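You operate a simulated robot arm through the tools that you are given. There is no shell and no other tool. Be economical: measure what you need, move in short steps, check, and stop when the job is done.

The job below is to be done with a simulated robot arm. You get a single attempt, and the scene is never put back.

## Task
Put one of the cream housings from the top of the far grey bench on top of the blue ring there. Then put the paper pad on the top of the blue bench. Then put the grey handled cover on the top of the blue bench away on the shelf under the wooden bench. Then put the blue band coil on the top of the blue bench away on the top of the black bench. Then put one of the brass shims from the top of the blue bench on top of the black foam block. Then put the small grease tub on the bench shelf. Then take the paint can from the top of cell one and put it on the shelf under the blue bench. Then put the green sleeve on the drip tray. Then press the enter button two times. Then stack the white carton that says "set d" from the top of the grey bench on top of the white carton labelled "set b". Then take the grey foam block and leave it on top of the belts box. Then open the front glass door. Keep to this order. Set down upright: grey handled cover, paint can.
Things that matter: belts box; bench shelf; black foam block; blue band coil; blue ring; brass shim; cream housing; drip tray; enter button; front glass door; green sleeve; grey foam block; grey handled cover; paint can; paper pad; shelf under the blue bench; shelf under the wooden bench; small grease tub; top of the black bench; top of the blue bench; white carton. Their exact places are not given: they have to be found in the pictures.

It is judged by the outcome, as a careful person would: the job done as asked, and still so three seconds after it is handed in. It fails if anything else is knocked over, pushed out of place, dropped, spilled or broken. A push-on lid holds only when it is set on centred and level and pressed home; a screw cap is set on level and turned clockwise until tight.

## Robot
A 7-joint arm with a vacuum gripper on a trunk, on a base that drives. Base frame: it is fixed to the floor where the robot stands at the start and does not move with it; the origin is under the middle of the robot, x ahead of it, y to its left, z up; the surface under the hand at the start is at about z = 0.742. Lengths are in m, angles in degrees, forces in N, time in s.
Its first joint turns from -149.0 to 149.0 degrees. Places, roughly: belts box [-6.25, 2.25, 0.75]; bench shelf (75x21 cm) [-0.48, 12.72, 0.98]; black foam block (9x6x5 cm) [0.4, 10.3, 0.8]; blue band coil (4x4x4 cm) [0.2, 10.4, 0.8]; blue ring [1, -0.5, 0.75]; brass shim [0.25, 10.25, 0.75]; cream housing [0.75, -0.25, 0.75]; drip tray (10x15x4 cm) [-3.4, 8.2, 0.2]; enter button [-1.4, 12.4, 0.8]; front glass door [0.7, 3.2, 1.1]; green sleeve (3x3x5 cm) [-2.4, 6.6, 0.8]; grey foam block (9x6x5 cm) [-5.8, 1.9, 0.8]; grey handled cover (13x26x18 cm) [0.4, 9.5, 0.9]; paint can [-3.5, 8.25, 0.75]; paper pad [-0.25, 8.25, 1]; shelf under the blue bench [0.3, 9.8, 0.2]; shelf under the wooden bench [-6.1, 1.7, 0.2]; small grease tub [0, 12.25, 0.75]; top of the black bench [-0.6, 12.6, 0.8]; top of the blue bench [0.3, 9.7, 0.8]; white carton [-6.25, 9.75, 0.75]. Payload 1.06 kg.
Tool frame: the origin (TCP) lies in the middle of the cups' lips, and z points out of the cups. The gripper has 1 cup of 0.024 m across, covering 0.024 by 0.024 m (tool x, y); the bellows give 0.008 m. With the vacuum on, a cup seals on a smooth face that it is pressed against (1 to 4 N); it does not hold porous or soft things. The pull reaches 23 N.
Orientation is that of the tool frame in the base frame, as a unit quaternion [x, y, z, w]. With the cups facing straight down, the tool's x points along the base's -x, its y along +y and its z along -z.

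## Interface
- The arm moves only by the tool send_rows. Its argument "targets" is one flat list of numbers, 7 for each row, row after row: the shift along the tool's x, y, z in m, then the turn, a rotation vector about the tool's x, y, z in degrees, then the vacuum: 1 switches it on, 0 off. In form: [dx, dy, dz, ax, ay, az, valve, dx, dy, dz, ax, ay, az, valve, ...]. A call has 1 to 10 rows; each row is the pose to reach, as a shift and turn from the pose commanded when the call began, along the tool's axes at that moment. Rows are played at 5 a second. More than 0.05 m and 8.6 degrees between two rows, or a gripper value outside its range, and nothing of the call is played. Where a pose cannot be reached the arm comes as near as it can. A force on the tool above 40 N (or 10 N above the force at the start of the call, whichever is more), or a blocked arm, ends the call early, and 0.2 s more pass. The pull builds up within a second once a cup has sealed. Time passes only in rows, and 0.2 s behind the last, so rows that repeat a pose give it time. It gives the time, the measured TCP pose, the force on the tool (base axes) and the pull of the vacuum at its end, in the units of the frame above (readings bear some noise), with the torque about the TCP (base axes, N m) and any sound that the robot's microphone picked up, and new pictures: "views" is both (left out), scene, wrist or none.
- Cameras (640 x 400 px; columns grow to the right, rows downward): "scene" is now at [0.0213, 0.1152, 1.5042]; the picture's right is [-0.63, -0.78, 0.00], its down [-0.43, 0.35, -0.83] and it looks along [0.65, -0.53, -0.55] (base axes); focal length 258 px, centre (320, 200). "wrist" rides on the gripper at [0.078, 0.019, -0.096] in the tool frame; the picture's right is [-0.24, 0.97, 0.00], its down [-0.71, -0.17, -0.69] and it looks along [-0.67, -0.16, 0.73] (tool axes); focal length 243 px, centre (320, 200).
- slide_trunk(by): slides the trunk up (or, below 0, down) by that many m; the arm and the scene camera ride with it, the base frame stays. It gives what a move gives, with no picture.
- drive_base(legs): drives the robot by 1 to 6 legs, each [ahead, turn to the left] in m and degrees, along the robot's own axes; the way and the turn of a leg run together, so that a leg with both is an arc; at most 1.5 m and 180 degrees a leg. The arm and the cameras ride along, it lands a little off, and it stops where it bumps. It gives what a move gives, and a new picture of the scene camera.
- pan_tilt(pan, tilt): turns the head with the scene camera to pan (to the left, within 155 degrees either way) and tilt (down, from -29 to 69), counted from straight ahead of the robot. It gives what a move gives, and a new picture of the scene camera.
- measure_at(camera, pixels): for up to 12 pixels [column, row] of the newest picture of that camera ("zoom" is the newest enlarged one), the place [x, y, z] in the base frame of the surface seen there, good to about 0.002 m. It takes no simulated time.
- enlarge(camera, box): a new picture of the part [left, top, right, bottom] of that camera's present view, enlarged. It takes no simulated time.
- hand_in(): hands the job in; it is judged then, once.

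Go step by step. Measure first, check grasps and placings, and put right what went wrong. The budget is 364 turns and 360 pictures, counting those below and the enlarged ones. Unless the task says otherwise, let go and move clear before handing in.

The tools are called after ">>>" as name(argument=value, ...) on one line, values as JSON. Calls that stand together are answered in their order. send_rows: Moves the arm, as the interface text tells. Its arguments: {"type":"object","properties":{"targets":{"type":"array","items":{"type":"number"}},"views":{"type":"string","enum":["both","scene","wrist","none"]}},"required":["targets"]} The other tools are called the same way: slide_trunk (by) slides the trunk up or down; drive_base (legs) drives the base; pan_tilt (pan, tilt) turns the head that bears the scene camera; measure_at (camera, pixels) gives the place of the surface under pixels of a picture; enlarge (camera, box) takes an enlarged picture of a part of a camera's view; hand_in () hands the job in.

At the start:

```text
clock: 0.0
eef_pos: [0.7096, -0.6151, 0.96]
tool_rot: [0.0, 1.0, -0.001, 0.0]
force: [0.4, -0.9, -1.3]
wrist_torque: [-0.05, -0.01, 0.03]
pull: 0.0
trunk travel left (down, up): [-0.55, 0.16]
robot x, y, heading: [-0.0006, -0.0025, -0.0]
head pan, tilt: [-39.1, 33.4]
```

scene: 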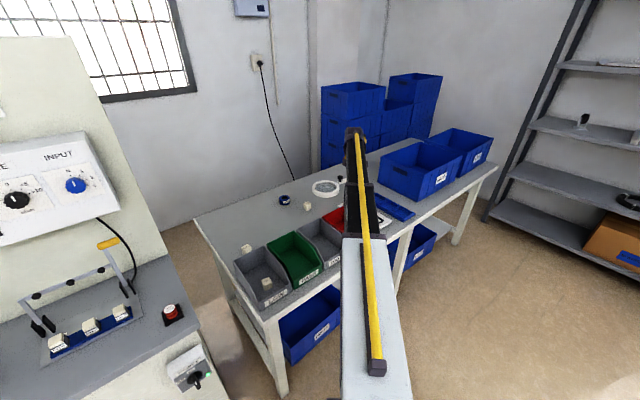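
wrist: 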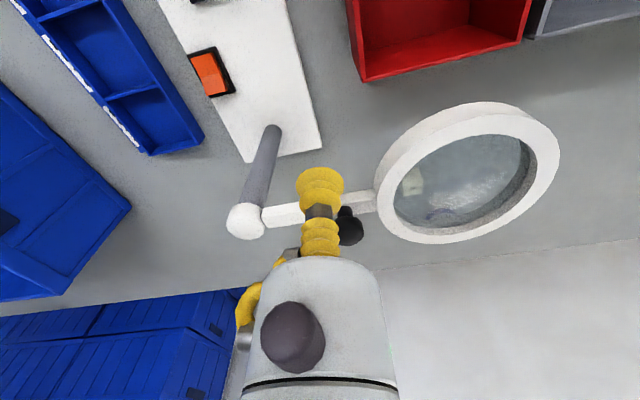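

The scene shows the grey bench with small cream cubes near (246,248), (307,206) and (267,283), and a blue ring near (284,200). I'll enlarge to identify them.

>>> enlarge(camera="scene", box=[220, 170, 380, 300])

>>> measure_at(camera="scene", pixels=[[246, 247], [307, 205], [267, 282], [284, 198], [284, 203], [325, 188], [230, 230], [300, 230]])

```text
3.08 times, centred on (300, 235) of scene
```

zoom: 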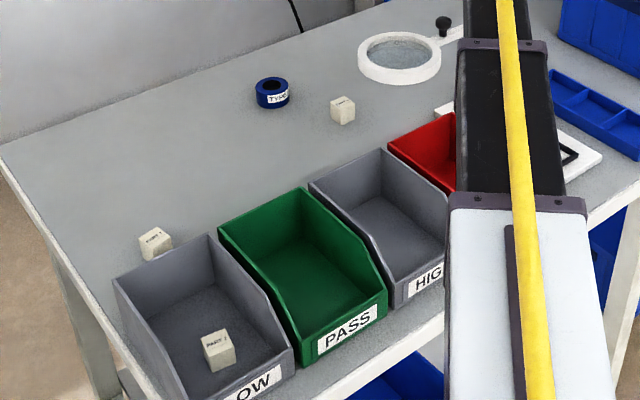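

```text
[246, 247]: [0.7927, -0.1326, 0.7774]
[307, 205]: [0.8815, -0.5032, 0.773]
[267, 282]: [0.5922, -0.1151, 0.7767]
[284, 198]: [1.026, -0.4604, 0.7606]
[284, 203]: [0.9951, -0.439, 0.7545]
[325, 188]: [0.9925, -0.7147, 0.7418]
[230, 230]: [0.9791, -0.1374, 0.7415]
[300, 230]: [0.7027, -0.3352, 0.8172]
```

>>> enlarge(camera="scene", box=[270, 180, 330, 220])

>>> measure_at(camera="scene", pixels=[[262, 318], [196, 220], [320, 285], [440, 212], [170, 260], [205, 340]])

```text
10.00 times, centred on (300, 200) of scene
```

zoom: 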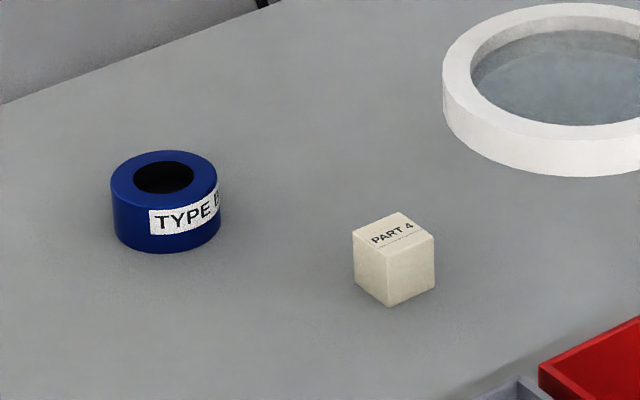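

```text
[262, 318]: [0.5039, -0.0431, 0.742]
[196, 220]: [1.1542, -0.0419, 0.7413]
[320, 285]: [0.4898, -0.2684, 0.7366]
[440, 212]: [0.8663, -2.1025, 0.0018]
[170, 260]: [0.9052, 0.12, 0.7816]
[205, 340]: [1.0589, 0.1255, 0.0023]
```

>>> measure_at(camera="zoom", pixels=[[163, 155], [165, 204], [115, 185], [213, 185], [400, 215], [394, 232], [358, 231], [432, 234], [390, 250], [394, 304]])

>>> drive_base(legs=[[0.14, 0]])

```text
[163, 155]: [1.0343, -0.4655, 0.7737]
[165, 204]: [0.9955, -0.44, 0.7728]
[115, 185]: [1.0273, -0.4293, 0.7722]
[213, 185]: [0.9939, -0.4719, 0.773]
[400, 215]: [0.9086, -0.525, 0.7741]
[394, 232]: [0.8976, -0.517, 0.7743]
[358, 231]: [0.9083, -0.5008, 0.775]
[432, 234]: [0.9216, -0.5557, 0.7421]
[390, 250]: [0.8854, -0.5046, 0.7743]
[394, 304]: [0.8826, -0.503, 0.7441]
```

```text
clock: 1.3
eef_pos: [0.8468, -0.615, 0.9596]
tool_rot: [0.0, 1.0, 0.0, 0.0]
force: [-0.9, -0.8, 0.3]
wrist_torque: [0.0, 0.02, 0.02]
pull: 0.1
trunk travel left (down, up): [-0.55, 0.16]
robot x, y, heading: [0.139, 0.0014, 0.1]
head pan, tilt: [-39.1, 33.4]
```

scene: 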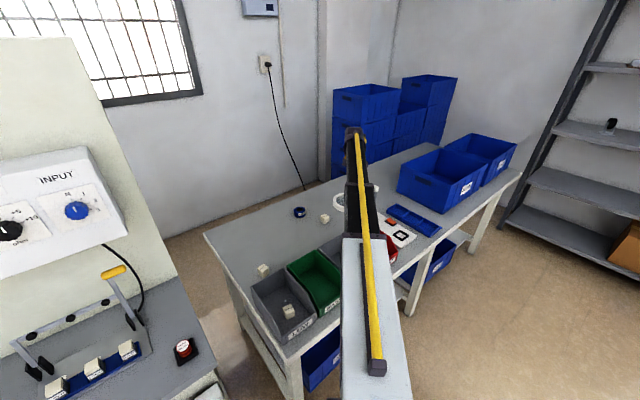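

>>> drive_base(legs=[[0.05, 0]])

```text
clock: 2.2
eef_pos: [0.8992, -0.6148, 0.961]
tool_rot: [0.0, 1.0, 0.0, 0.0]
force: [0.8, 0.2, 0.1]
wrist_torque: [0.01, 0.0, 0.0]
pull: 0.1
trunk travel left (down, up): [-0.55, 0.16]
robot x, y, heading: [0.1885, -0.0012, 0.0]
head pan, tilt: [-39.1, 33.4]
```

scene: 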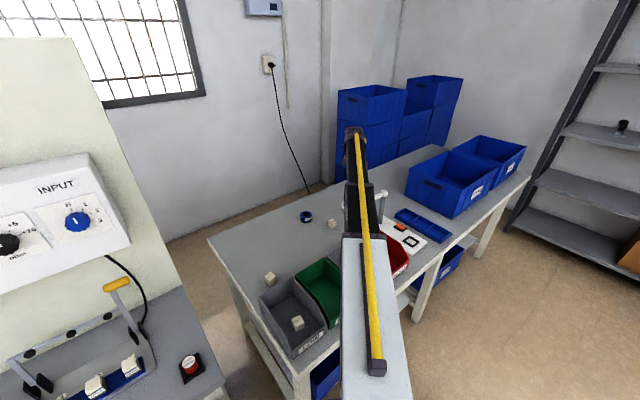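

No bump. I move the hand above the cube (0.897,-0.515) and halfway down, then look.

>>> send_rows(targets=[0, 0.05, 0, 0, 0, 0, 0, 0.002, 0.1, 0, 0, 0, 0, 0, 0.002, 0.1, 0.05, 0, 0, 0, 0, 0.002, 0.1, 0.1, 0, 0, 0, 0, 0.002, 0.1, 0.14, 0, 0, 0, 0])

>>> measure_at(camera="wrist", pixels=[[320, 200]])

```text
clock: 3.4
eef_pos: [0.8933, -0.5131, 0.8352]
tool_rot: [-0.001, 1.0, -0.001, -0.004]
force: [0.4, 0.5, 10.8]
wrist_torque: [0.16, 0.88, -0.01]
pull: 0.1
trunk travel left (down, up): [-0.55, 0.16]
robot x, y, heading: [0.1873, -0.0037, 0.3]
head pan, tilt: [-39.1, 33.4]
stopped in row 5: the force on the tool passed its limit at 69 N (the readings are from after the stop); the commanded pose is now the measured one
```

scene: 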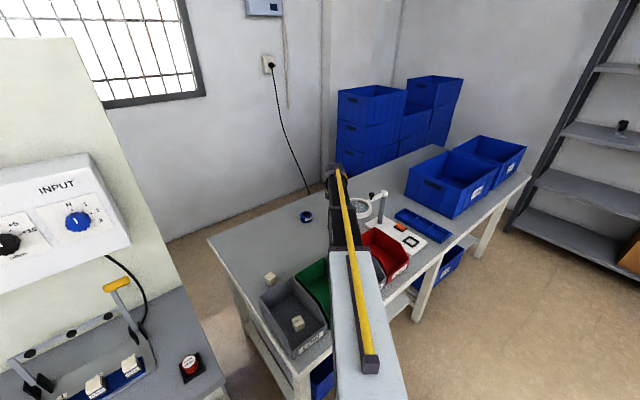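
wrist: 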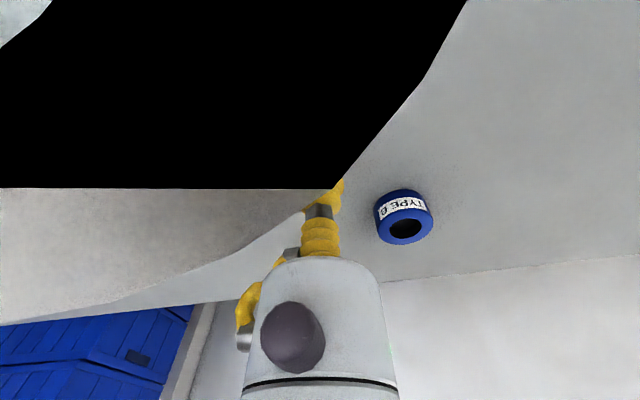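

```text
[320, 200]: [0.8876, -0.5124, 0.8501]
```

The hand pressed on something, likely the magnifier rim next to the cube. I back straight up and look.

>>> send_rows(targets=[0, 0, -0.05, 0, 0, 0, 0, 0, 0, -0.1, 0, 0, 0, 0, 0, 0, -0.13, 0, 0, 0, 0])

>>> enlarge(camera="scene", box=[290, 170, 450, 270])

```text
clock: 4.2
eef_pos: [0.8926, -0.5139, 0.9651]
tool_rot: [0.0, 1.0, 0.0, -0.005]
force: [0.1, -0.3, -0.2]
wrist_torque: [0.01, -0.02, -0.03]
pull: 0.0
trunk travel left (down, up): [-0.55, 0.16]
robot x, y, heading: [0.1857, -0.0014, 0.1]
head pan, tilt: [-39.1, 33.4]
```

scene: 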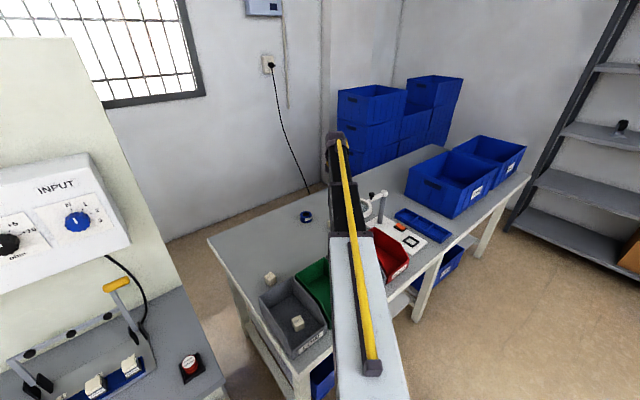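
wrist: 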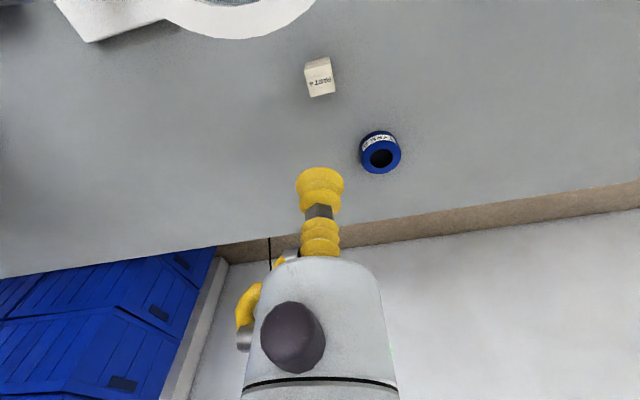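

```text
4.00 times, centred on (370, 220) of scene
```

zoom: 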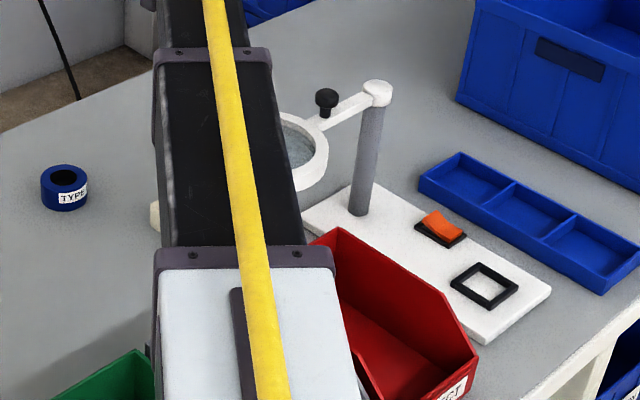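

>>> measure_at(camera="zoom", pixels=[[325, 95], [325, 165], [312, 180], [378, 85], [310, 130], [372, 150], [320, 108], [360, 210]])

>>> measure_at(camera="wrist", pixels=[[240, 25], [310, 5], [130, 25], [318, 65], [307, 65], [328, 62], [380, 158], [210, 25]])

```text
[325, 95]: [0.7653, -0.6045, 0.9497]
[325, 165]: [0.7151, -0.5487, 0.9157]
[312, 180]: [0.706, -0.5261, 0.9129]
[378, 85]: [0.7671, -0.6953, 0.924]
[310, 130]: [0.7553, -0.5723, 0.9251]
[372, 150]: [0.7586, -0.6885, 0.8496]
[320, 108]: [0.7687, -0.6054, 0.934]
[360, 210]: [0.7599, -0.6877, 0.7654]
```

```text
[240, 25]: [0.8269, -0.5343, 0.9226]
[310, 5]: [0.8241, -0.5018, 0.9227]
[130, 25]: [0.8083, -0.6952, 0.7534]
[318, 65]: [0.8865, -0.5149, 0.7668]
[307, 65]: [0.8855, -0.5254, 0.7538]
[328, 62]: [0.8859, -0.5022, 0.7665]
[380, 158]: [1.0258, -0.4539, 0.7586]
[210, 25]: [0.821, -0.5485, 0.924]
```

The magnifier lens sits at z≈0.92 over x 0.70–0.83; the camera struck it. The lens looks unchanged. I'll use the cube behind the LOW bin instead, which is clear of it.

>>> send_rows(targets=[0, 0.05, 0, 0, 0, 0, 0, 0, 0.1, 0, 0, 0, 0, 0, 0.02, 0.145, 0, 0, 0, 0, 0, 0.04, 0.19, 0, 0, 0, 0, 0, 0.06, 0.235, 0, 0, 0, 0, 0, 0.08, 0.28, 0, 0, 0, 0, 0, 0.09, 0.33, 0, 0, 0, 0, 0, 0.09, 0.375, 0, 0, 0, 0, 0])

>>> enlarge(camera="scene", box=[320, 180, 400, 230])

```text
refused: row 7 steps farther than a row can; nothing moved
```

```text
8.00 times, centred on (360, 205) of scene
```

zoom: 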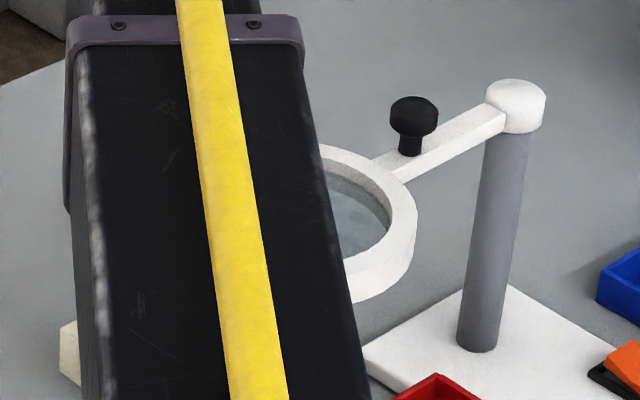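

>>> send_rows(targets=[0, 0.049, 0, 0, 0, 0, 0, 0, 0.098, 0, 0, 0, 0, 0, 0.02, 0.143, 0, 0, 0, 0, 0, 0.04, 0.188, 0, 0, 0, 0, 0, 0.06, 0.233, 0, 0, 0, 0, 0, 0.08, 0.278, 0, 0, 0, 0, 0, 0.09, 0.326, 0, 0, 0, 0, 0, 0.09, 0.374, 0, 0, 0, 0, 0])

```text
clock: 6.0
eef_pos: [0.8034, -0.1409, 0.9659]
tool_rot: [-0.001, 1.0, -0.001, -0.004]
force: [-0.6, 0.6, 0.9]
wrist_torque: [0.01, 0.02, 0.0]
pull: 0.0
trunk travel left (down, up): [-0.55, 0.16]
robot x, y, heading: [0.1891, 0.0011, -0.1]
head pan, tilt: [-39.1, 33.4]
```

scene: 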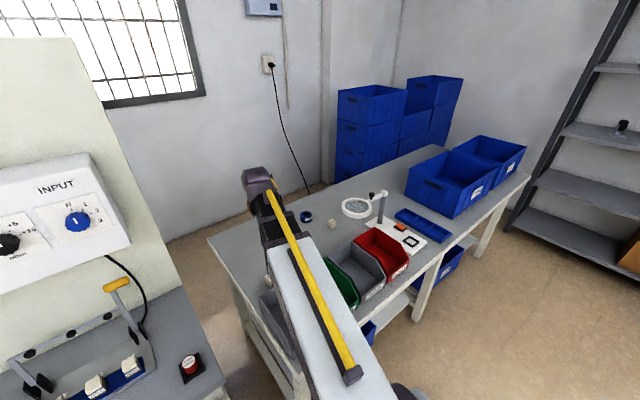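
wrist: 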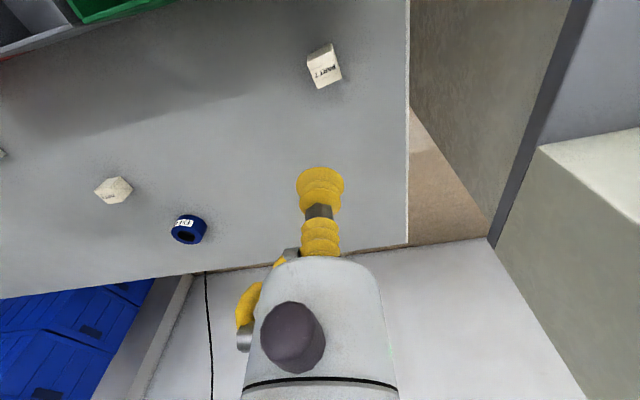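

>>> enlarge(camera="wrist", box=[290, 30, 354, 100])

>>> measure_at(camera="wrist", pixels=[[312, 51], [331, 45], [322, 53], [310, 60], [333, 54], [188, 236]])

```text
5.71 times, centred on (322, 65) of wrist
```

zoom: 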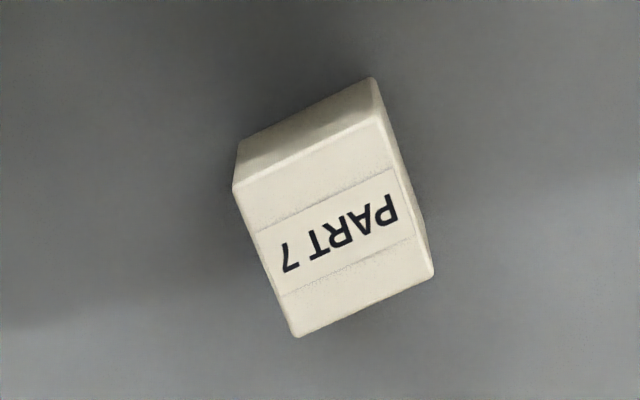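

```text
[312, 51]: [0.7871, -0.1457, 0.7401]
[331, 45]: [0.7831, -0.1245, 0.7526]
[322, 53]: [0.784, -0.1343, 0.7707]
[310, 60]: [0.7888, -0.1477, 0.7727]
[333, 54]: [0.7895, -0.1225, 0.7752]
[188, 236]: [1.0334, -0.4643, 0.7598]
```

>>> measure_at(camera="zoom", pixels=[[336, 226], [240, 187], [376, 118], [430, 272], [298, 330], [410, 215]])

```text
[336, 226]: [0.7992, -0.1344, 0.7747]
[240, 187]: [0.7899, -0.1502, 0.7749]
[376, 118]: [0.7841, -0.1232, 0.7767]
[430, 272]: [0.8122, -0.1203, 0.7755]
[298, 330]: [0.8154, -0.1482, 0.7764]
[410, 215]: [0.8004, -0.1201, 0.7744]
```

>>> send_rows(targets=[0.003, 0.0057, 0.05, 0, 0, 0, 0, 0.003, 0.0057, 0.1, 0, 0, 0, 0, 0.003, 0.0057, 0.15, 0, 0, 0, 0, 0.003, 0.0057, 0.18, 0, 0, 0, 1, 0.003, 0.0057, 0.194, 0, 0, 0, 1, 0.003, 0.0057, 0.194, 0, 0, 0, 1, 0.003, 0.0057, 0.194, 0, 0, 0, 1, 0.003, 0.0057, 0.194, 0, 0, 0, 1], views="wrist")

```text
refused: row 1 steps farther than a row can; nothing moved
```

>>> send_rows(targets=[0.003, 0.0057, 0.045, 0, 0, 0, 0, 0.003, 0.0057, 0.09, 0, 0, 0, 0, 0.003, 0.0057, 0.135, 0, 0, 0, 0, 0.003, 0.0057, 0.175, 0, 0, 0, 1, 0.003, 0.0057, 0.194, 0, 0, 0, 1, 0.003, 0.0057, 0.194, 0, 0, 0, 1, 0.003, 0.0057, 0.194, 0, 0, 0, 1, 0.003, 0.0057, 0.194, 0, 0, 0, 1], views="wrist")

```text
clock: 7.8
eef_pos: [0.7977, -0.1368, 0.7703]
tool_rot: [0.0, 1.0, 0.0, -0.003]
force: [-0.2, -1.0, 9.3]
wrist_torque: [0.02, -0.03, 0.01]
pull: 23.0
trunk travel left (down, up): [-0.55, 0.16]
robot x, y, heading: [0.1897, 0.0029, -0.4]
head pan, tilt: [-39.1, 33.4]
```

wrist: 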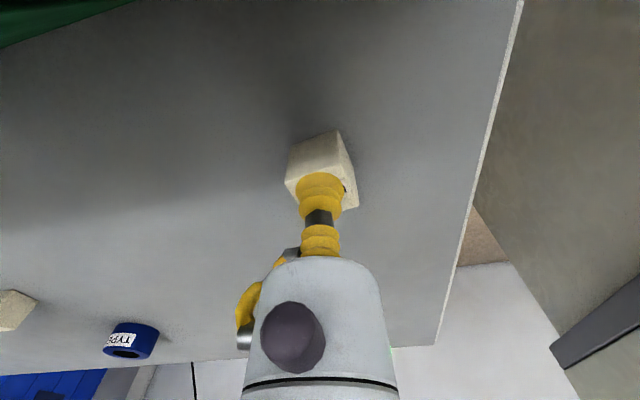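

>>> send_rows(targets=[0, 0, -0.045, 0, 0, 0, 1, 0, 0, -0.09, 0, 0, 0, 1, 0, 0, -0.13, 0, 0, 0, 1, -0.035, -0.03, -0.13, 0, 0, 0, 1, -0.07, -0.06, -0.13, 0, 0, 0, 1, -0.105, -0.09, -0.13, 0, 0, 0, 1, -0.14, -0.12, -0.13, 0, 0, 0, 1, -0.175, -0.15, -0.13, 0, 0, 0, 1, -0.205, -0.185, -0.13, 0, 0, 0, 1, -0.213, -0.23, -0.13, 0, 0, 0, 1], views="none")

>>> send_rows(targets=[0, -0.045, 0, 0, 0, 0, 1, 0, -0.085, 0, 0, 0, 0, 1, 0, -0.085, 0.03, 0, 0, 0, 1], views="both")

```text
clock: 10.0
eef_pos: [1.0136, -0.3694, 0.9014]
tool_rot: [-0.001, 1.0, 0.0, -0.005]
force: [-0.7, -0.3, -0.6]
wrist_torque: [-0.01, -0.02, 0.02]
pull: 22.7
trunk travel left (down, up): [-0.55, 0.16]
robot x, y, heading: [0.1838, -0.0018, 0.1]
head pan, tilt: [-39.1, 33.4]
```

```text
clock: 10.8
eef_pos: [1.0133, -0.4522, 0.8701]
tool_rot: [-0.001, 1.0, 0.0, -0.002]
force: [0.0, -0.5, -0.3]
wrist_torque: [0.04, 0.01, -0.01]
pull: 22.5
trunk travel left (down, up): [-0.55, 0.16]
robot x, y, heading: [0.1868, 0.0042, -0.5]
head pan, tilt: [-39.1, 33.4]
```

scene: 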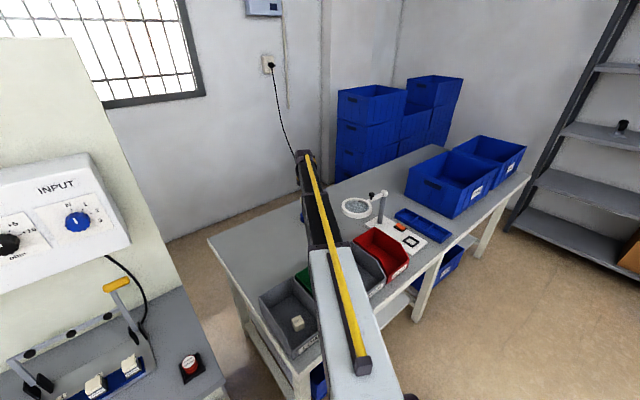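
wrist: 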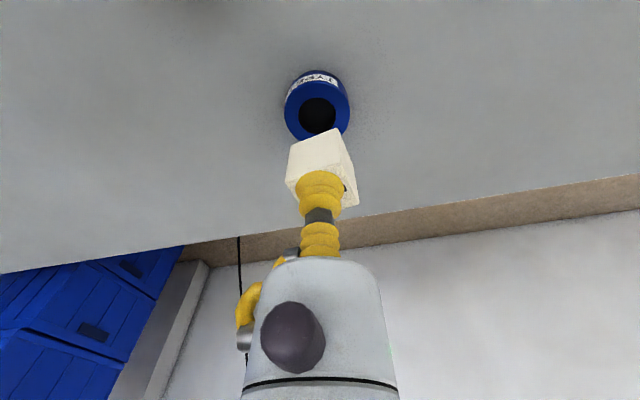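

>>> measure_at(camera="wrist", pixels=[[292, 108], [345, 108], [316, 92], [330, 92], [303, 130], [342, 128], [305, 150], [298, 165]])

```text
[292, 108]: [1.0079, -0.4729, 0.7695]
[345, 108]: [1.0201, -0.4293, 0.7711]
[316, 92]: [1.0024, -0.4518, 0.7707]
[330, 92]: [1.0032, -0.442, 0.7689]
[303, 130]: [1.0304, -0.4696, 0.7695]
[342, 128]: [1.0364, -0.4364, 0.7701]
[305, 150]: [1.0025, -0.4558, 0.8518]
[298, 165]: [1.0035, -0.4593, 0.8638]
```

>>> send_rows(targets=[-0.001, 0, 0.04, 0, 0, 0, 1, -0.001, 0, 0.06, 0, 0, 0, 1, -0.001, 0, 0.067, 0, 0, 0, 1, -0.001, 0, 0.067, 0, 0, 0, 1], views="wrist")

```text
clock: 11.8
eef_pos: [1.0114, -0.451, 0.8025]
tool_rot: [-0.001, 1.0, 0.0, -0.003]
force: [-0.7, -0.1, 1.5]
wrist_torque: [0.0, -0.03, 0.01]
pull: 23.1
trunk travel left (down, up): [-0.55, 0.16]
robot x, y, heading: [0.1918, 0.0015, 0.2]
head pan, tilt: [-39.1, 33.4]
```

wrist: 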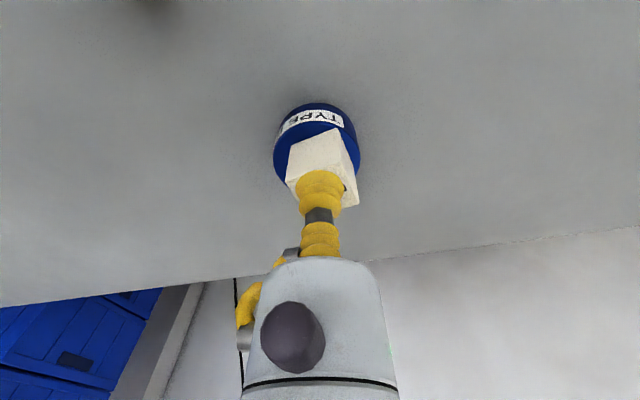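

Contact is made and it is centred. I release and lift off.

>>> send_rows(targets=[0, 0, 0, 0, 0, 0, 0, 0, 0, 0, 0, 0, 0, 0, 0, 0, 0, 0, 0, 0, 0, 0, 0, 0, 0, 0, 0, 0, 0, 0, -0.02, 0, 0, 0, 0, 0, 0, -0.06, 0, 0, 0, 0, 0, 0, -0.1, 0, 0, 0, 0, 0, 0, -0.14, 0, 0, 0, 0], views="wrist")

```text
clock: 13.6
eef_pos: [1.0154, -0.4495, 0.9444]
tool_rot: [-0.001, 1.0, 0.0, -0.004]
force: [-0.2, 1.2, 0.1]
wrist_torque: [0.01, 0.0, 0.01]
pull: 0.1
trunk travel left (down, up): [-0.55, 0.16]
robot x, y, heading: [0.1887, -0.0021, -0.1]
head pan, tilt: [-39.1, 33.4]
```

wrist: 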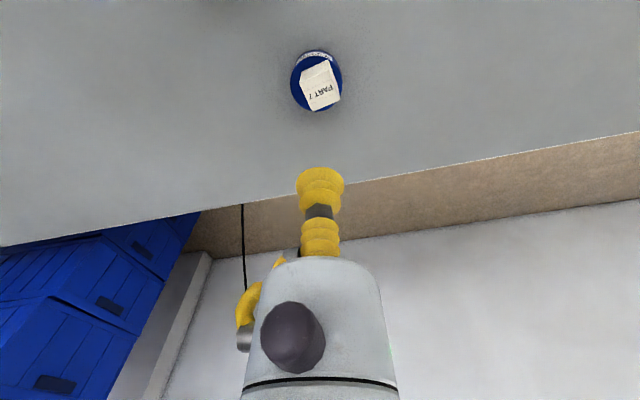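

The housing rests on the ring. Next the pad near (-0.25,8.25): I raise and retract the hand, then back away and look around.

>>> send_rows(targets=[0, 0, -0.049, 0, 0, 0, 0, 0, 0, -0.098, 0, 0, 0, 0, 0.02, 0.045, -0.1, 0, 0, 0, 0, 0.04, 0.09, -0.1, 0, 0, 0, 0, 0.06, 0.135, -0.1, 0, 0, 0, 0, 0.085, 0.175, -0.1, 0, 0, 0, 0, 0.12, 0.21, -0.1, 0, 0, 0, 0, 0.155, 0.245, -0.1, 0, 0, 0, 0, 0.2, 0.265, -0.1, 0, 0, 0, 0, 0.245, 0.285, -0.1, 0, 0, 0, 0], views="none")

>>> pan_tilt(pan=90, tilt=15)

>>> pan_tilt(pan=150, tilt=15)

```text
clock: 15.8
eef_pos: [0.7719, -0.1661, 1.0444]
tool_rot: [-0.001, 1.0, 0.0, -0.004]
force: [-0.5, 0.0, -0.3]
wrist_torque: [0.01, 0.04, 0.0]
pull: 0.0
trunk travel left (down, up): [-0.55, 0.16]
robot x, y, heading: [0.1897, -0.0011, -0.1]
head pan, tilt: [-39.1, 33.4]
```

```text
clock: 17.9
eef_pos: [0.7717, -0.1666, 1.0449]
tool_rot: [-0.001, 1.0, 0.0, -0.003]
force: [0.3, 0.1, 0.2]
wrist_torque: [-0.01, -0.02, 0.01]
pull: 0.1
trunk travel left (down, up): [-0.55, 0.16]
robot x, y, heading: [0.1871, -0.0014, 0.1]
head pan, tilt: [90.0, 15.0]
```

scene: 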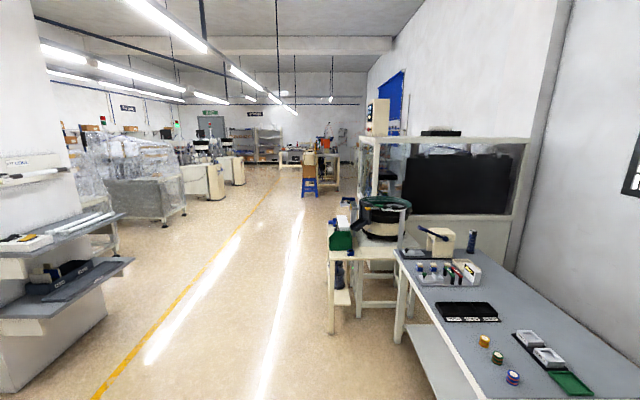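

```text
clock: 19.2
eef_pos: [0.7717, -0.1653, 1.0429]
tool_rot: [-0.001, 1.0, 0.0, -0.004]
force: [-0.1, -0.3, 0.2]
wrist_torque: [0.01, 0.0, -0.02]
pull: 0.1
trunk travel left (down, up): [-0.55, 0.16]
robot x, y, heading: [0.1892, -0.0034, 0.1]
head pan, tilt: [150.0, 15.0]
```

scene: 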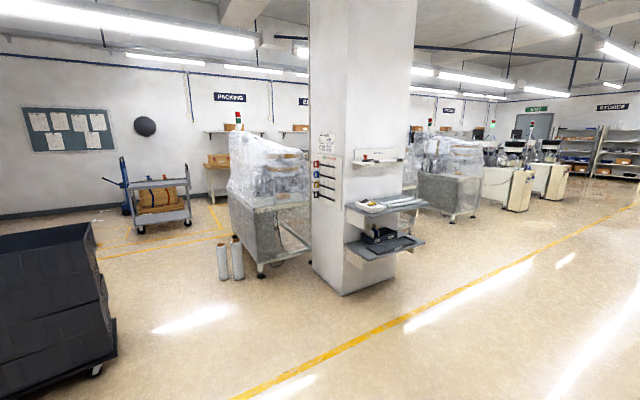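

>>> drive_base(legs=[[-0.8, 0]])

>>> pan_tilt(pan=90, tilt=15)

>>> measure_at(camera="scene", pixels=[[320, 390], [400, 390], [200, 390], [320, 300], [320, 250], [320, 210], [360, 230], [390, 230], [250, 230], [200, 230], [320, 180], [350, 180]])

```text
clock: 23.5
eef_pos: [-0.0201, -0.1678, 1.0441]
tool_rot: [0.001, 1.0, 0.001, -0.005]
force: [-0.5, 0.5, 0.3]
wrist_torque: [0.0, -0.02, 0.01]
pull: 0.0
trunk travel left (down, up): [-0.55, 0.16]
robot x, y, heading: [-0.605, 0.0027, 0.1]
head pan, tilt: [150.0, 15.0]
```

scene: 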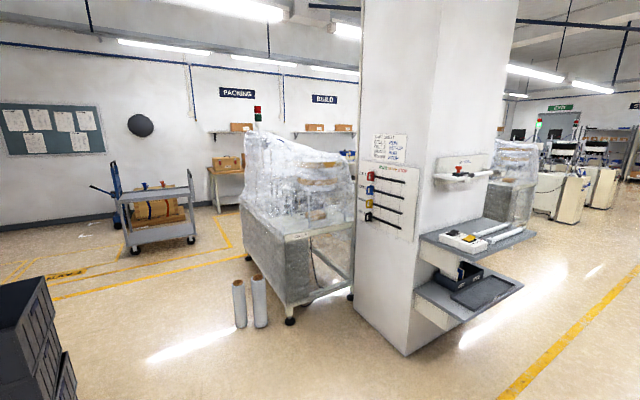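

```text
clock: 24.8
eef_pos: [-0.0202, -0.1671, 1.0433]
tool_rot: [0.001, 1.0, 0.0, -0.004]
force: [0.4, -0.1, -0.3]
wrist_torque: [0.03, 0.0, 0.02]
pull: 0.2
trunk travel left (down, up): [-0.55, 0.16]
robot x, y, heading: [-0.6026, 0.0032, -0.2]
head pan, tilt: [90.0, 15.0]
```

scene: 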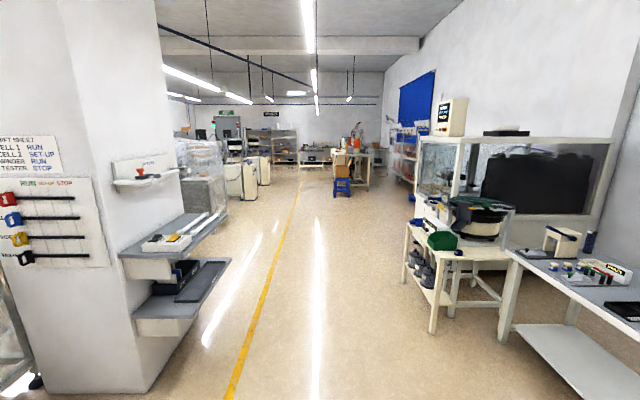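

```text
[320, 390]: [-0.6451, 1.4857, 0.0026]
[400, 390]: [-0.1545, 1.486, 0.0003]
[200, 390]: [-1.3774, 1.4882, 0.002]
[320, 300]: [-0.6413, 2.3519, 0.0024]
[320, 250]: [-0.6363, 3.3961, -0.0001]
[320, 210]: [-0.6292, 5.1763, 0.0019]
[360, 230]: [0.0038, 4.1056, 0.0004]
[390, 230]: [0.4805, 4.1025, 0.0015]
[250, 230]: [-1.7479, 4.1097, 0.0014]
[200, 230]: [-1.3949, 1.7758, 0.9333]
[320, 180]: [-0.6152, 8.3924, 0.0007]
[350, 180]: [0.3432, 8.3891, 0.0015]
```

>>> drive_base(legs=[[0, 90], [1.5, 0], [1.5, 0], [1.5, 0], [1.5, 0], [0.6, 0]])

>>> pan_tilt(pan=0, tilt=20)

```text
clock: 55.4
eef_pos: [-0.1353, 6.3002, 1.0433]
tool_rot: [-0.686, 0.727, -0.01, -0.01]
force: [0.0, -8.5, 4.2]
wrist_torque: [0.67, 0.02, 0.12]
pull: 0.0
trunk travel left (down, up): [-0.55, 0.16]
robot x, y, heading: [-0.3374, 5.7338, 86.3]
head pan, tilt: [90.0, 15.0]
stopped in leg 5: the force on the tool passed its limit at 95 N (the readings are from after the stop); the commanded pose is now the measured one
```

scene: 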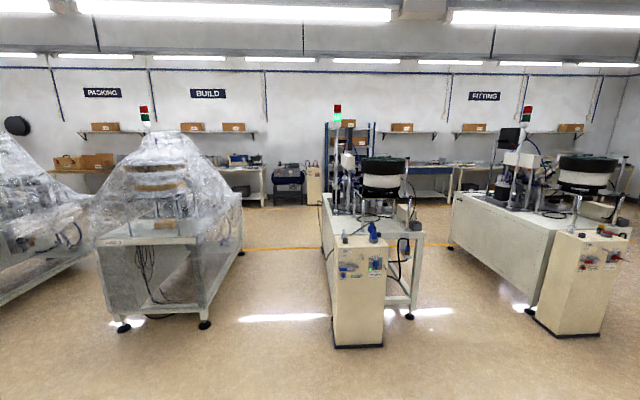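

```text
clock: 57.0
eef_pos: [-0.1352, 6.3031, 1.0446]
tool_rot: [-0.686, 0.727, -0.01, -0.01]
force: [-1.3, -16.8, -2.0]
wrist_torque: [0.92, -0.14, 0.29]
pull: 0.0
trunk travel left (down, up): [-0.55, 0.16]
robot x, y, heading: [-0.3354, 5.7406, 86.3]
head pan, tilt: [0.0, 20.0]
```

scene: 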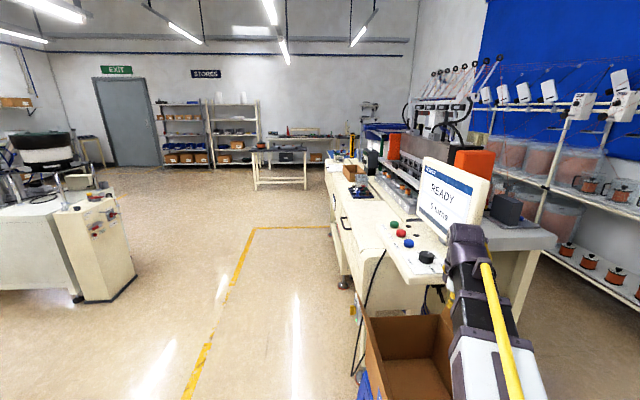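

The heading drifted and the hand touched the READY screen. I back off and re-assess.

>>> drive_base(legs=[[-0.4, 0]])

>>> pan_tilt(pan=-10, tilt=30)

>>> measure_at(camera="scene", pixels=[[320, 200], [320, 150], [400, 250], [300, 300], [200, 200], [400, 150]])

```text
clock: 59.5
eef_pos: [-0.1593, 5.9084, 1.0444]
tool_rot: [-0.688, 0.726, -0.01, -0.01]
force: [-0.1, -0.7, 0.8]
wrist_torque: [-0.02, 0.0, 0.0]
pull: 0.0
trunk travel left (down, up): [-0.55, 0.16]
robot x, y, heading: [-0.3611, 5.3421, 86.9]
head pan, tilt: [0.0, 20.0]
```

scene: 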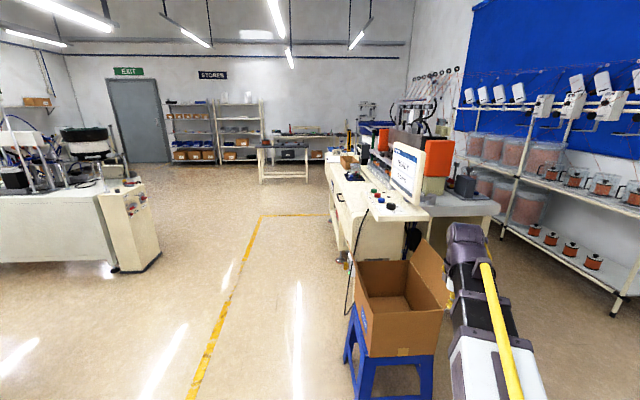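

```text
clock: 60.2
eef_pos: [-0.1609, 5.9063, 1.0418]
tool_rot: [-0.688, 0.726, -0.009, -0.011]
force: [0.0, 0.2, 0.4]
wrist_torque: [0.02, -0.02, 0.03]
pull: 0.0
trunk travel left (down, up): [-0.55, 0.16]
robot x, y, heading: [-0.3562, 5.3387, 86.9]
head pan, tilt: [-10.0, 30.0]
```

scene: 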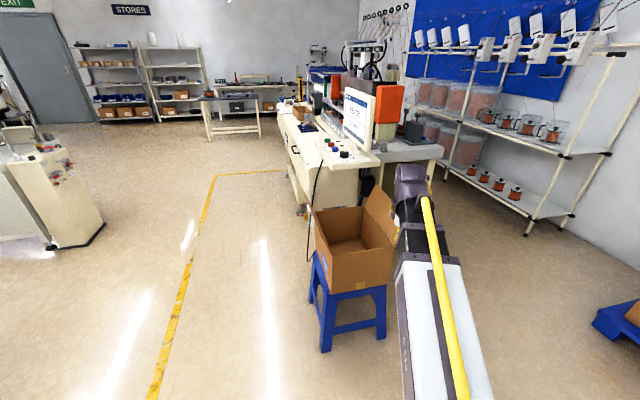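

```text
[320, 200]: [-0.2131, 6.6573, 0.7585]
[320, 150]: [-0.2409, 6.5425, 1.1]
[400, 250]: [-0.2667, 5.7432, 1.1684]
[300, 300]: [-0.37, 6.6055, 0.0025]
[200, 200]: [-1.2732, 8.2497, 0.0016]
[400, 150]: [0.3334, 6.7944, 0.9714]
```

>>> drive_base(legs=[[0, 33], [1.1, 0], [0, -30]])

>>> pan_tilt(pan=-20, tilt=20)

>>> measure_at(camera="scene", pixels=[[320, 200], [300, 150], [280, 200], [240, 200], [200, 200], [400, 150]])

```text
clock: 68.9
eef_pos: [-0.7219, 6.8834, 1.0437]
tool_rot: [-0.703, 0.711, -0.009, -0.01]
force: [0.1, -0.7, -0.4]
wrist_torque: [-0.03, 0.02, -0.03]
pull: 0.0
trunk travel left (down, up): [-0.55, 0.16]
robot x, y, heading: [-0.8967, 6.3141, 89.1]
head pan, tilt: [-10.0, 30.0]
```

scene: 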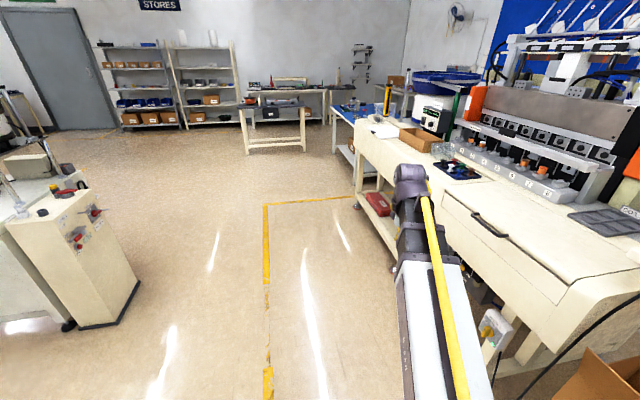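

```text
clock: 69.7
eef_pos: [-0.7233, 6.8835, 1.0437]
tool_rot: [-0.702, 0.712, -0.01, -0.01]
force: [-0.4, 0.3, -0.3]
wrist_torque: [0.04, -0.01, 0.02]
pull: 0.1
trunk travel left (down, up): [-0.55, 0.16]
robot x, y, heading: [-0.8982, 6.3133, 89.0]
head pan, tilt: [-20.0, 20.0]
```

scene: 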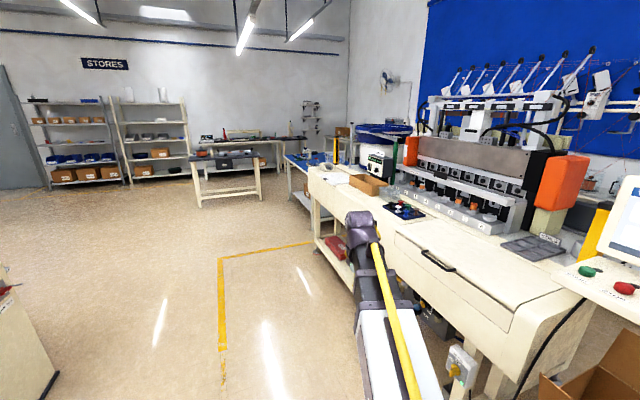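

```text
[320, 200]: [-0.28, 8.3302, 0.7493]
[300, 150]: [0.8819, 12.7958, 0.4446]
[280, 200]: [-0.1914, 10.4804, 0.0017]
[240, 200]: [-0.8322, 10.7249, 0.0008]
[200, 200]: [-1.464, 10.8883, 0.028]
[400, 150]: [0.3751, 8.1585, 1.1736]
```

>>> enlarge(camera="scene", box=[280, 120, 440, 220])

>>> measure_at(camera="scene", pixels=[[332, 176], [325, 182], [342, 177], [365, 183], [302, 165], [287, 153], [404, 209], [314, 250]])

```text
4.00 times, centred on (360, 170) of scene
```

zoom: 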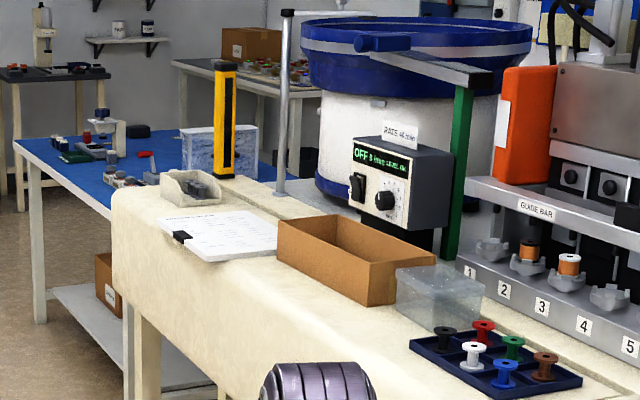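

```text
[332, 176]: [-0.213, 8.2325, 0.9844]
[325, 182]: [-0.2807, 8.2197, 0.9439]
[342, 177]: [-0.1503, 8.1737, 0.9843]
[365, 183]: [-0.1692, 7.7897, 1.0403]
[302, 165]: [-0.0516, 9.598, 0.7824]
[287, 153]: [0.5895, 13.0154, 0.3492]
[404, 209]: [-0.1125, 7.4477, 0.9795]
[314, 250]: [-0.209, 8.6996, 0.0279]
```

>>> drive_base(legs=[[1.5, 0.5], [0.2, 0.5]])

>>> pan_tilt(pan=-75, tilt=40)

```text
clock: 78.2
eef_pos: [-0.7053, 8.5748, 1.0426]
tool_rot: [-0.705, 0.709, -0.01, -0.01]
force: [-0.3, 0.0, 0.4]
wrist_torque: [0.03, -0.01, 0.03]
pull: 0.0
trunk travel left (down, up): [-0.55, 0.16]
robot x, y, heading: [-0.8769, 8.0002, 89.4]
head pan, tilt: [-20.0, 20.0]
```

scene: 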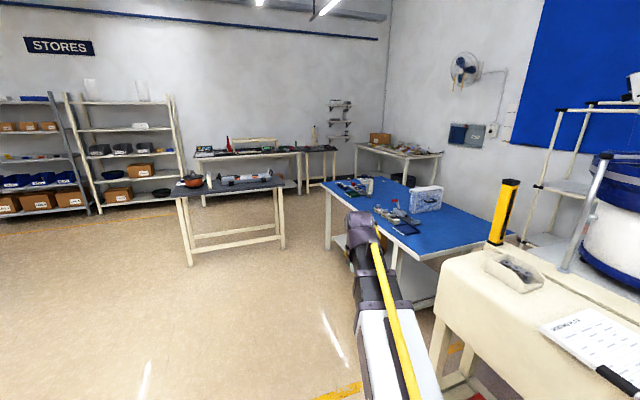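

```text
clock: 79.5
eef_pos: [-0.7042, 8.5752, 1.044]
tool_rot: [-0.705, 0.709, -0.009, -0.01]
force: [-0.1, -0.8, 0.0]
wrist_torque: [0.01, 0.02, 0.0]
pull: 0.1
trunk travel left (down, up): [-0.55, 0.16]
robot x, y, heading: [-0.8754, 7.9992, 89.3]
head pan, tilt: [-75.0, 40.0]
```

scene: 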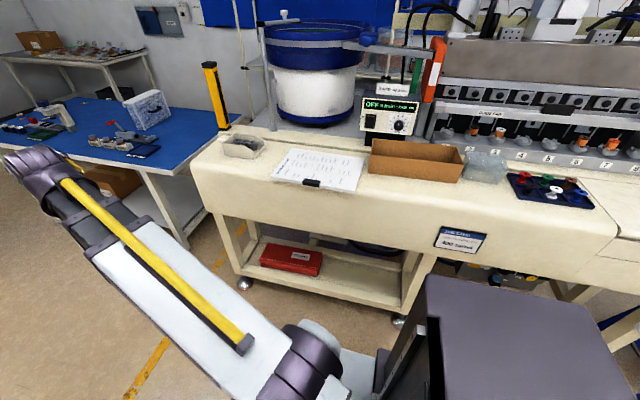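

>>> enlarge(camera="scene", box=[200, 110, 400, 235])

>>> measure_at(camera="zoom", pixels=[[285, 125], [525, 155], [490, 260], [225, 225], [375, 190], [355, 235], [360, 250], [560, 130], [140, 110], [490, 320]])

```text
3.20 times, centred on (300, 172) of scene
```

zoom: 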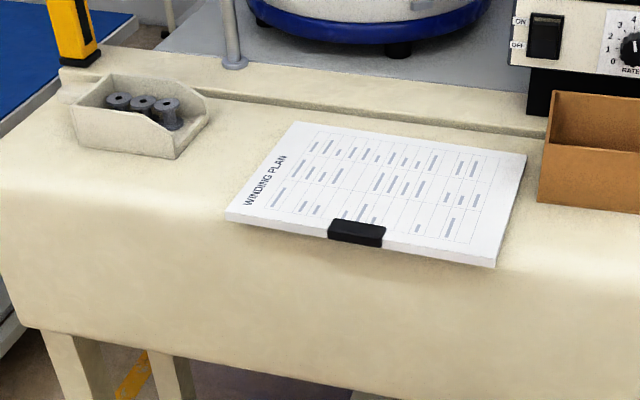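

```text
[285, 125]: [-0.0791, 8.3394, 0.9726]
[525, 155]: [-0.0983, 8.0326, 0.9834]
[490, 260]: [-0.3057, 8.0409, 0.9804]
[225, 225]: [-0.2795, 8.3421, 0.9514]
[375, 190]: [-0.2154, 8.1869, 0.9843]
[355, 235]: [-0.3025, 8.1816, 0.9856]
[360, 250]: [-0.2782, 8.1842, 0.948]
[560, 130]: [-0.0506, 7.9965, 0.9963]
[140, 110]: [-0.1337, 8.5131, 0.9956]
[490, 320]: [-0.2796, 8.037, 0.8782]
```

>>> send_rows(targets=[0.01, -0.045, 0, 0, 0, 0, 0, 0.03, -0.09, 0, 0, 0, 0, 0, 0.055, -0.13, 0, 0, 0, 0, 0, 0.08, -0.17, 0, 0, 0, 0, 0, 0.11, -0.208, 0, 0, 0, 0, 0, 0.14, -0.246, 0, 0, 0, 0, 0, 0.17, -0.285, 0, 0, 0, 0, 0, 0.2, -0.323, 0, 0, 0, 0, 0, 0.23, -0.36, 0, 0, 0, 0, 0, 0.26, -0.398, 0, 0, 0, 0, 0], views="none")

>>> send_rows(targets=[0.035, -0.03, 0, 0, 0, 0, 0, 0.07, -0.06, 0, 0, 0, 0, 0, 0.105, -0.085, 0, 0, 0, 0, 0, 0.129, -0.1, 0, 0, 0, 0, 0], views="both")

```text
clock: 81.7
eef_pos: [-0.307, 8.3153, 1.0492]
tool_rot: [-0.705, 0.709, -0.01, -0.01]
force: [-0.4, -0.7, -0.2]
wrist_torque: [-0.03, 0.03, -0.01]
pull: 0.0
trunk travel left (down, up): [-0.55, 0.16]
robot x, y, heading: [-0.8742, 8.0014, 89.5]
head pan, tilt: [-75.0, 40.0]
```

```text
clock: 82.7
eef_pos: [-0.2095, 8.1838, 1.051]
tool_rot: [-0.705, 0.709, -0.01, -0.01]
force: [0.2, 0.8, 0.8]
wrist_torque: [0.02, 0.01, -0.02]
pull: 0.1
trunk travel left (down, up): [-0.55, 0.16]
robot x, y, heading: [-0.8786, 8.0017, 89.6]
head pan, tilt: [-75.0, 40.0]
```

scene: 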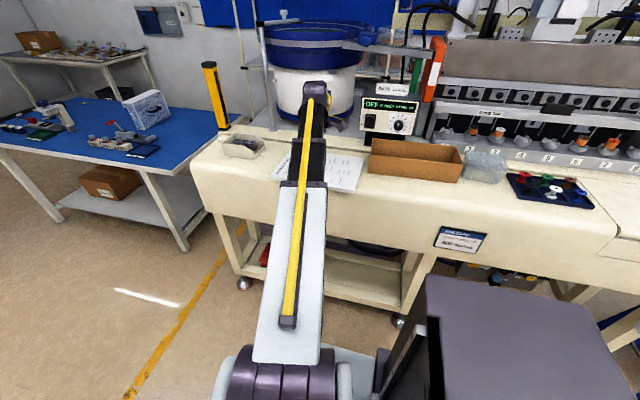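
wrist: 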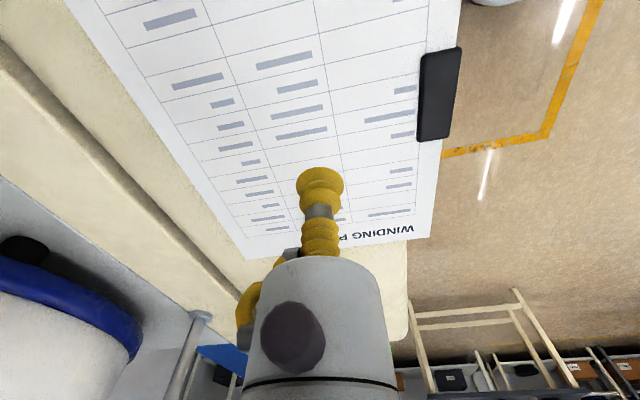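

I correct the 1.6° tilt and descend onto the pad centre.

>>> send_rows(targets=[0, 0, 0.03, 0, -1.6, 0, 0, 0, 0, 0.06, 0, -1.6, 0, 1, 0, 0, 0.069, 0, -1.6, 0, 1, 0, 0, 0.071, 0, -1.6, 0, 1, 0, 0, 0.071, 0, -1.6, 0, 1, 0, 0, 0.071, 0, -1.6, 0, 1], views="none")

```text
clock: 84.1
eef_pos: [-0.2079, 8.181, 0.982]
tool_rot: [-0.705, 0.709, 0.0, 0.0]
force: [1.0, 0.6, -0.2]
wrist_torque: [-0.01, -0.02, 0.01]
pull: 22.7
trunk travel left (down, up): [-0.55, 0.16]
robot x, y, heading: [-0.8747, 7.9978, 89.3]
head pan, tilt: [-75.0, 40.0]
```

>>> send_rows(targets=[0, 0, -0.03, 0, 0, 0, 1, 0, 0, -0.06, 0, 0, 0, 1, 0, 0, -0.09, 0, 0, 0, 1, 0, 0, -0.12, 0, 0, 0, 1], views="both")

```text
clock: 85.1
eef_pos: [-0.2093, 8.1808, 1.1033]
tool_rot: [-0.705, 0.709, 0.0, 0.0]
force: [0.1, -0.8, -2.6]
wrist_torque: [0.04, 0.05, 0.02]
pull: 22.5
trunk travel left (down, up): [-0.55, 0.16]
robot x, y, heading: [-0.8748, 8.0013, 89.6]
head pan, tilt: [-75.0, 40.0]
```

scene: 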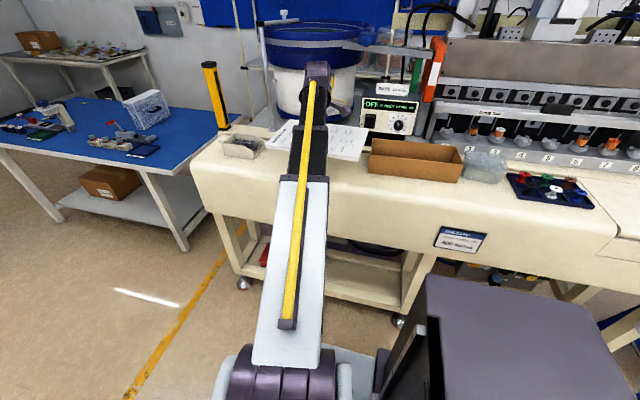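
wrist: 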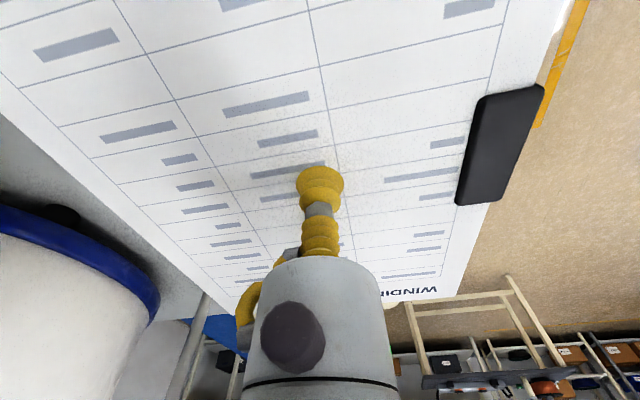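

>>> enlarge(camera="scene", box=[0, 70, 240, 220])

>>> measure_at(camera="zoom", pixels=[[370, 270], [395, 275], [545, 195], [470, 170], [0, 215], [380, 220], [350, 150], [410, 145], [310, 210], [500, 220], [590, 165], [120, 190]])

```text
2.67 times, centred on (120, 145) of scene
```

zoom: 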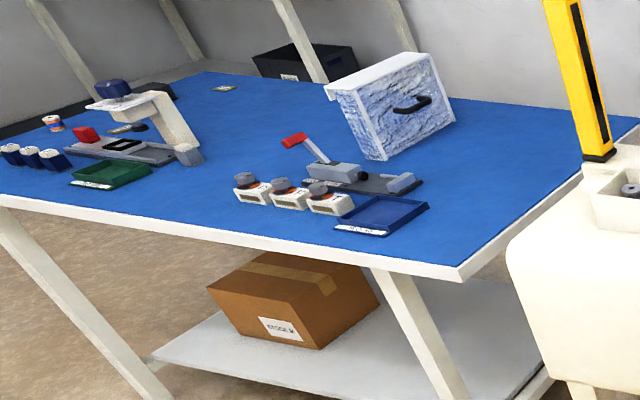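

```text
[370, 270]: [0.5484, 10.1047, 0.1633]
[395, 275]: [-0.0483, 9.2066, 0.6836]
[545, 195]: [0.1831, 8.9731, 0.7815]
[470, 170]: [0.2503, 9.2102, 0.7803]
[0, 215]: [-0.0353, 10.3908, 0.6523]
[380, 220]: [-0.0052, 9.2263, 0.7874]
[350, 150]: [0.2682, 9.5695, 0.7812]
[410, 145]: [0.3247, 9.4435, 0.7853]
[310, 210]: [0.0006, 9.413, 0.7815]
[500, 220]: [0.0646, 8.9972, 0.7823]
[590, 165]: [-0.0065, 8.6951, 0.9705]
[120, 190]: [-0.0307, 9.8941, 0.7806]
```

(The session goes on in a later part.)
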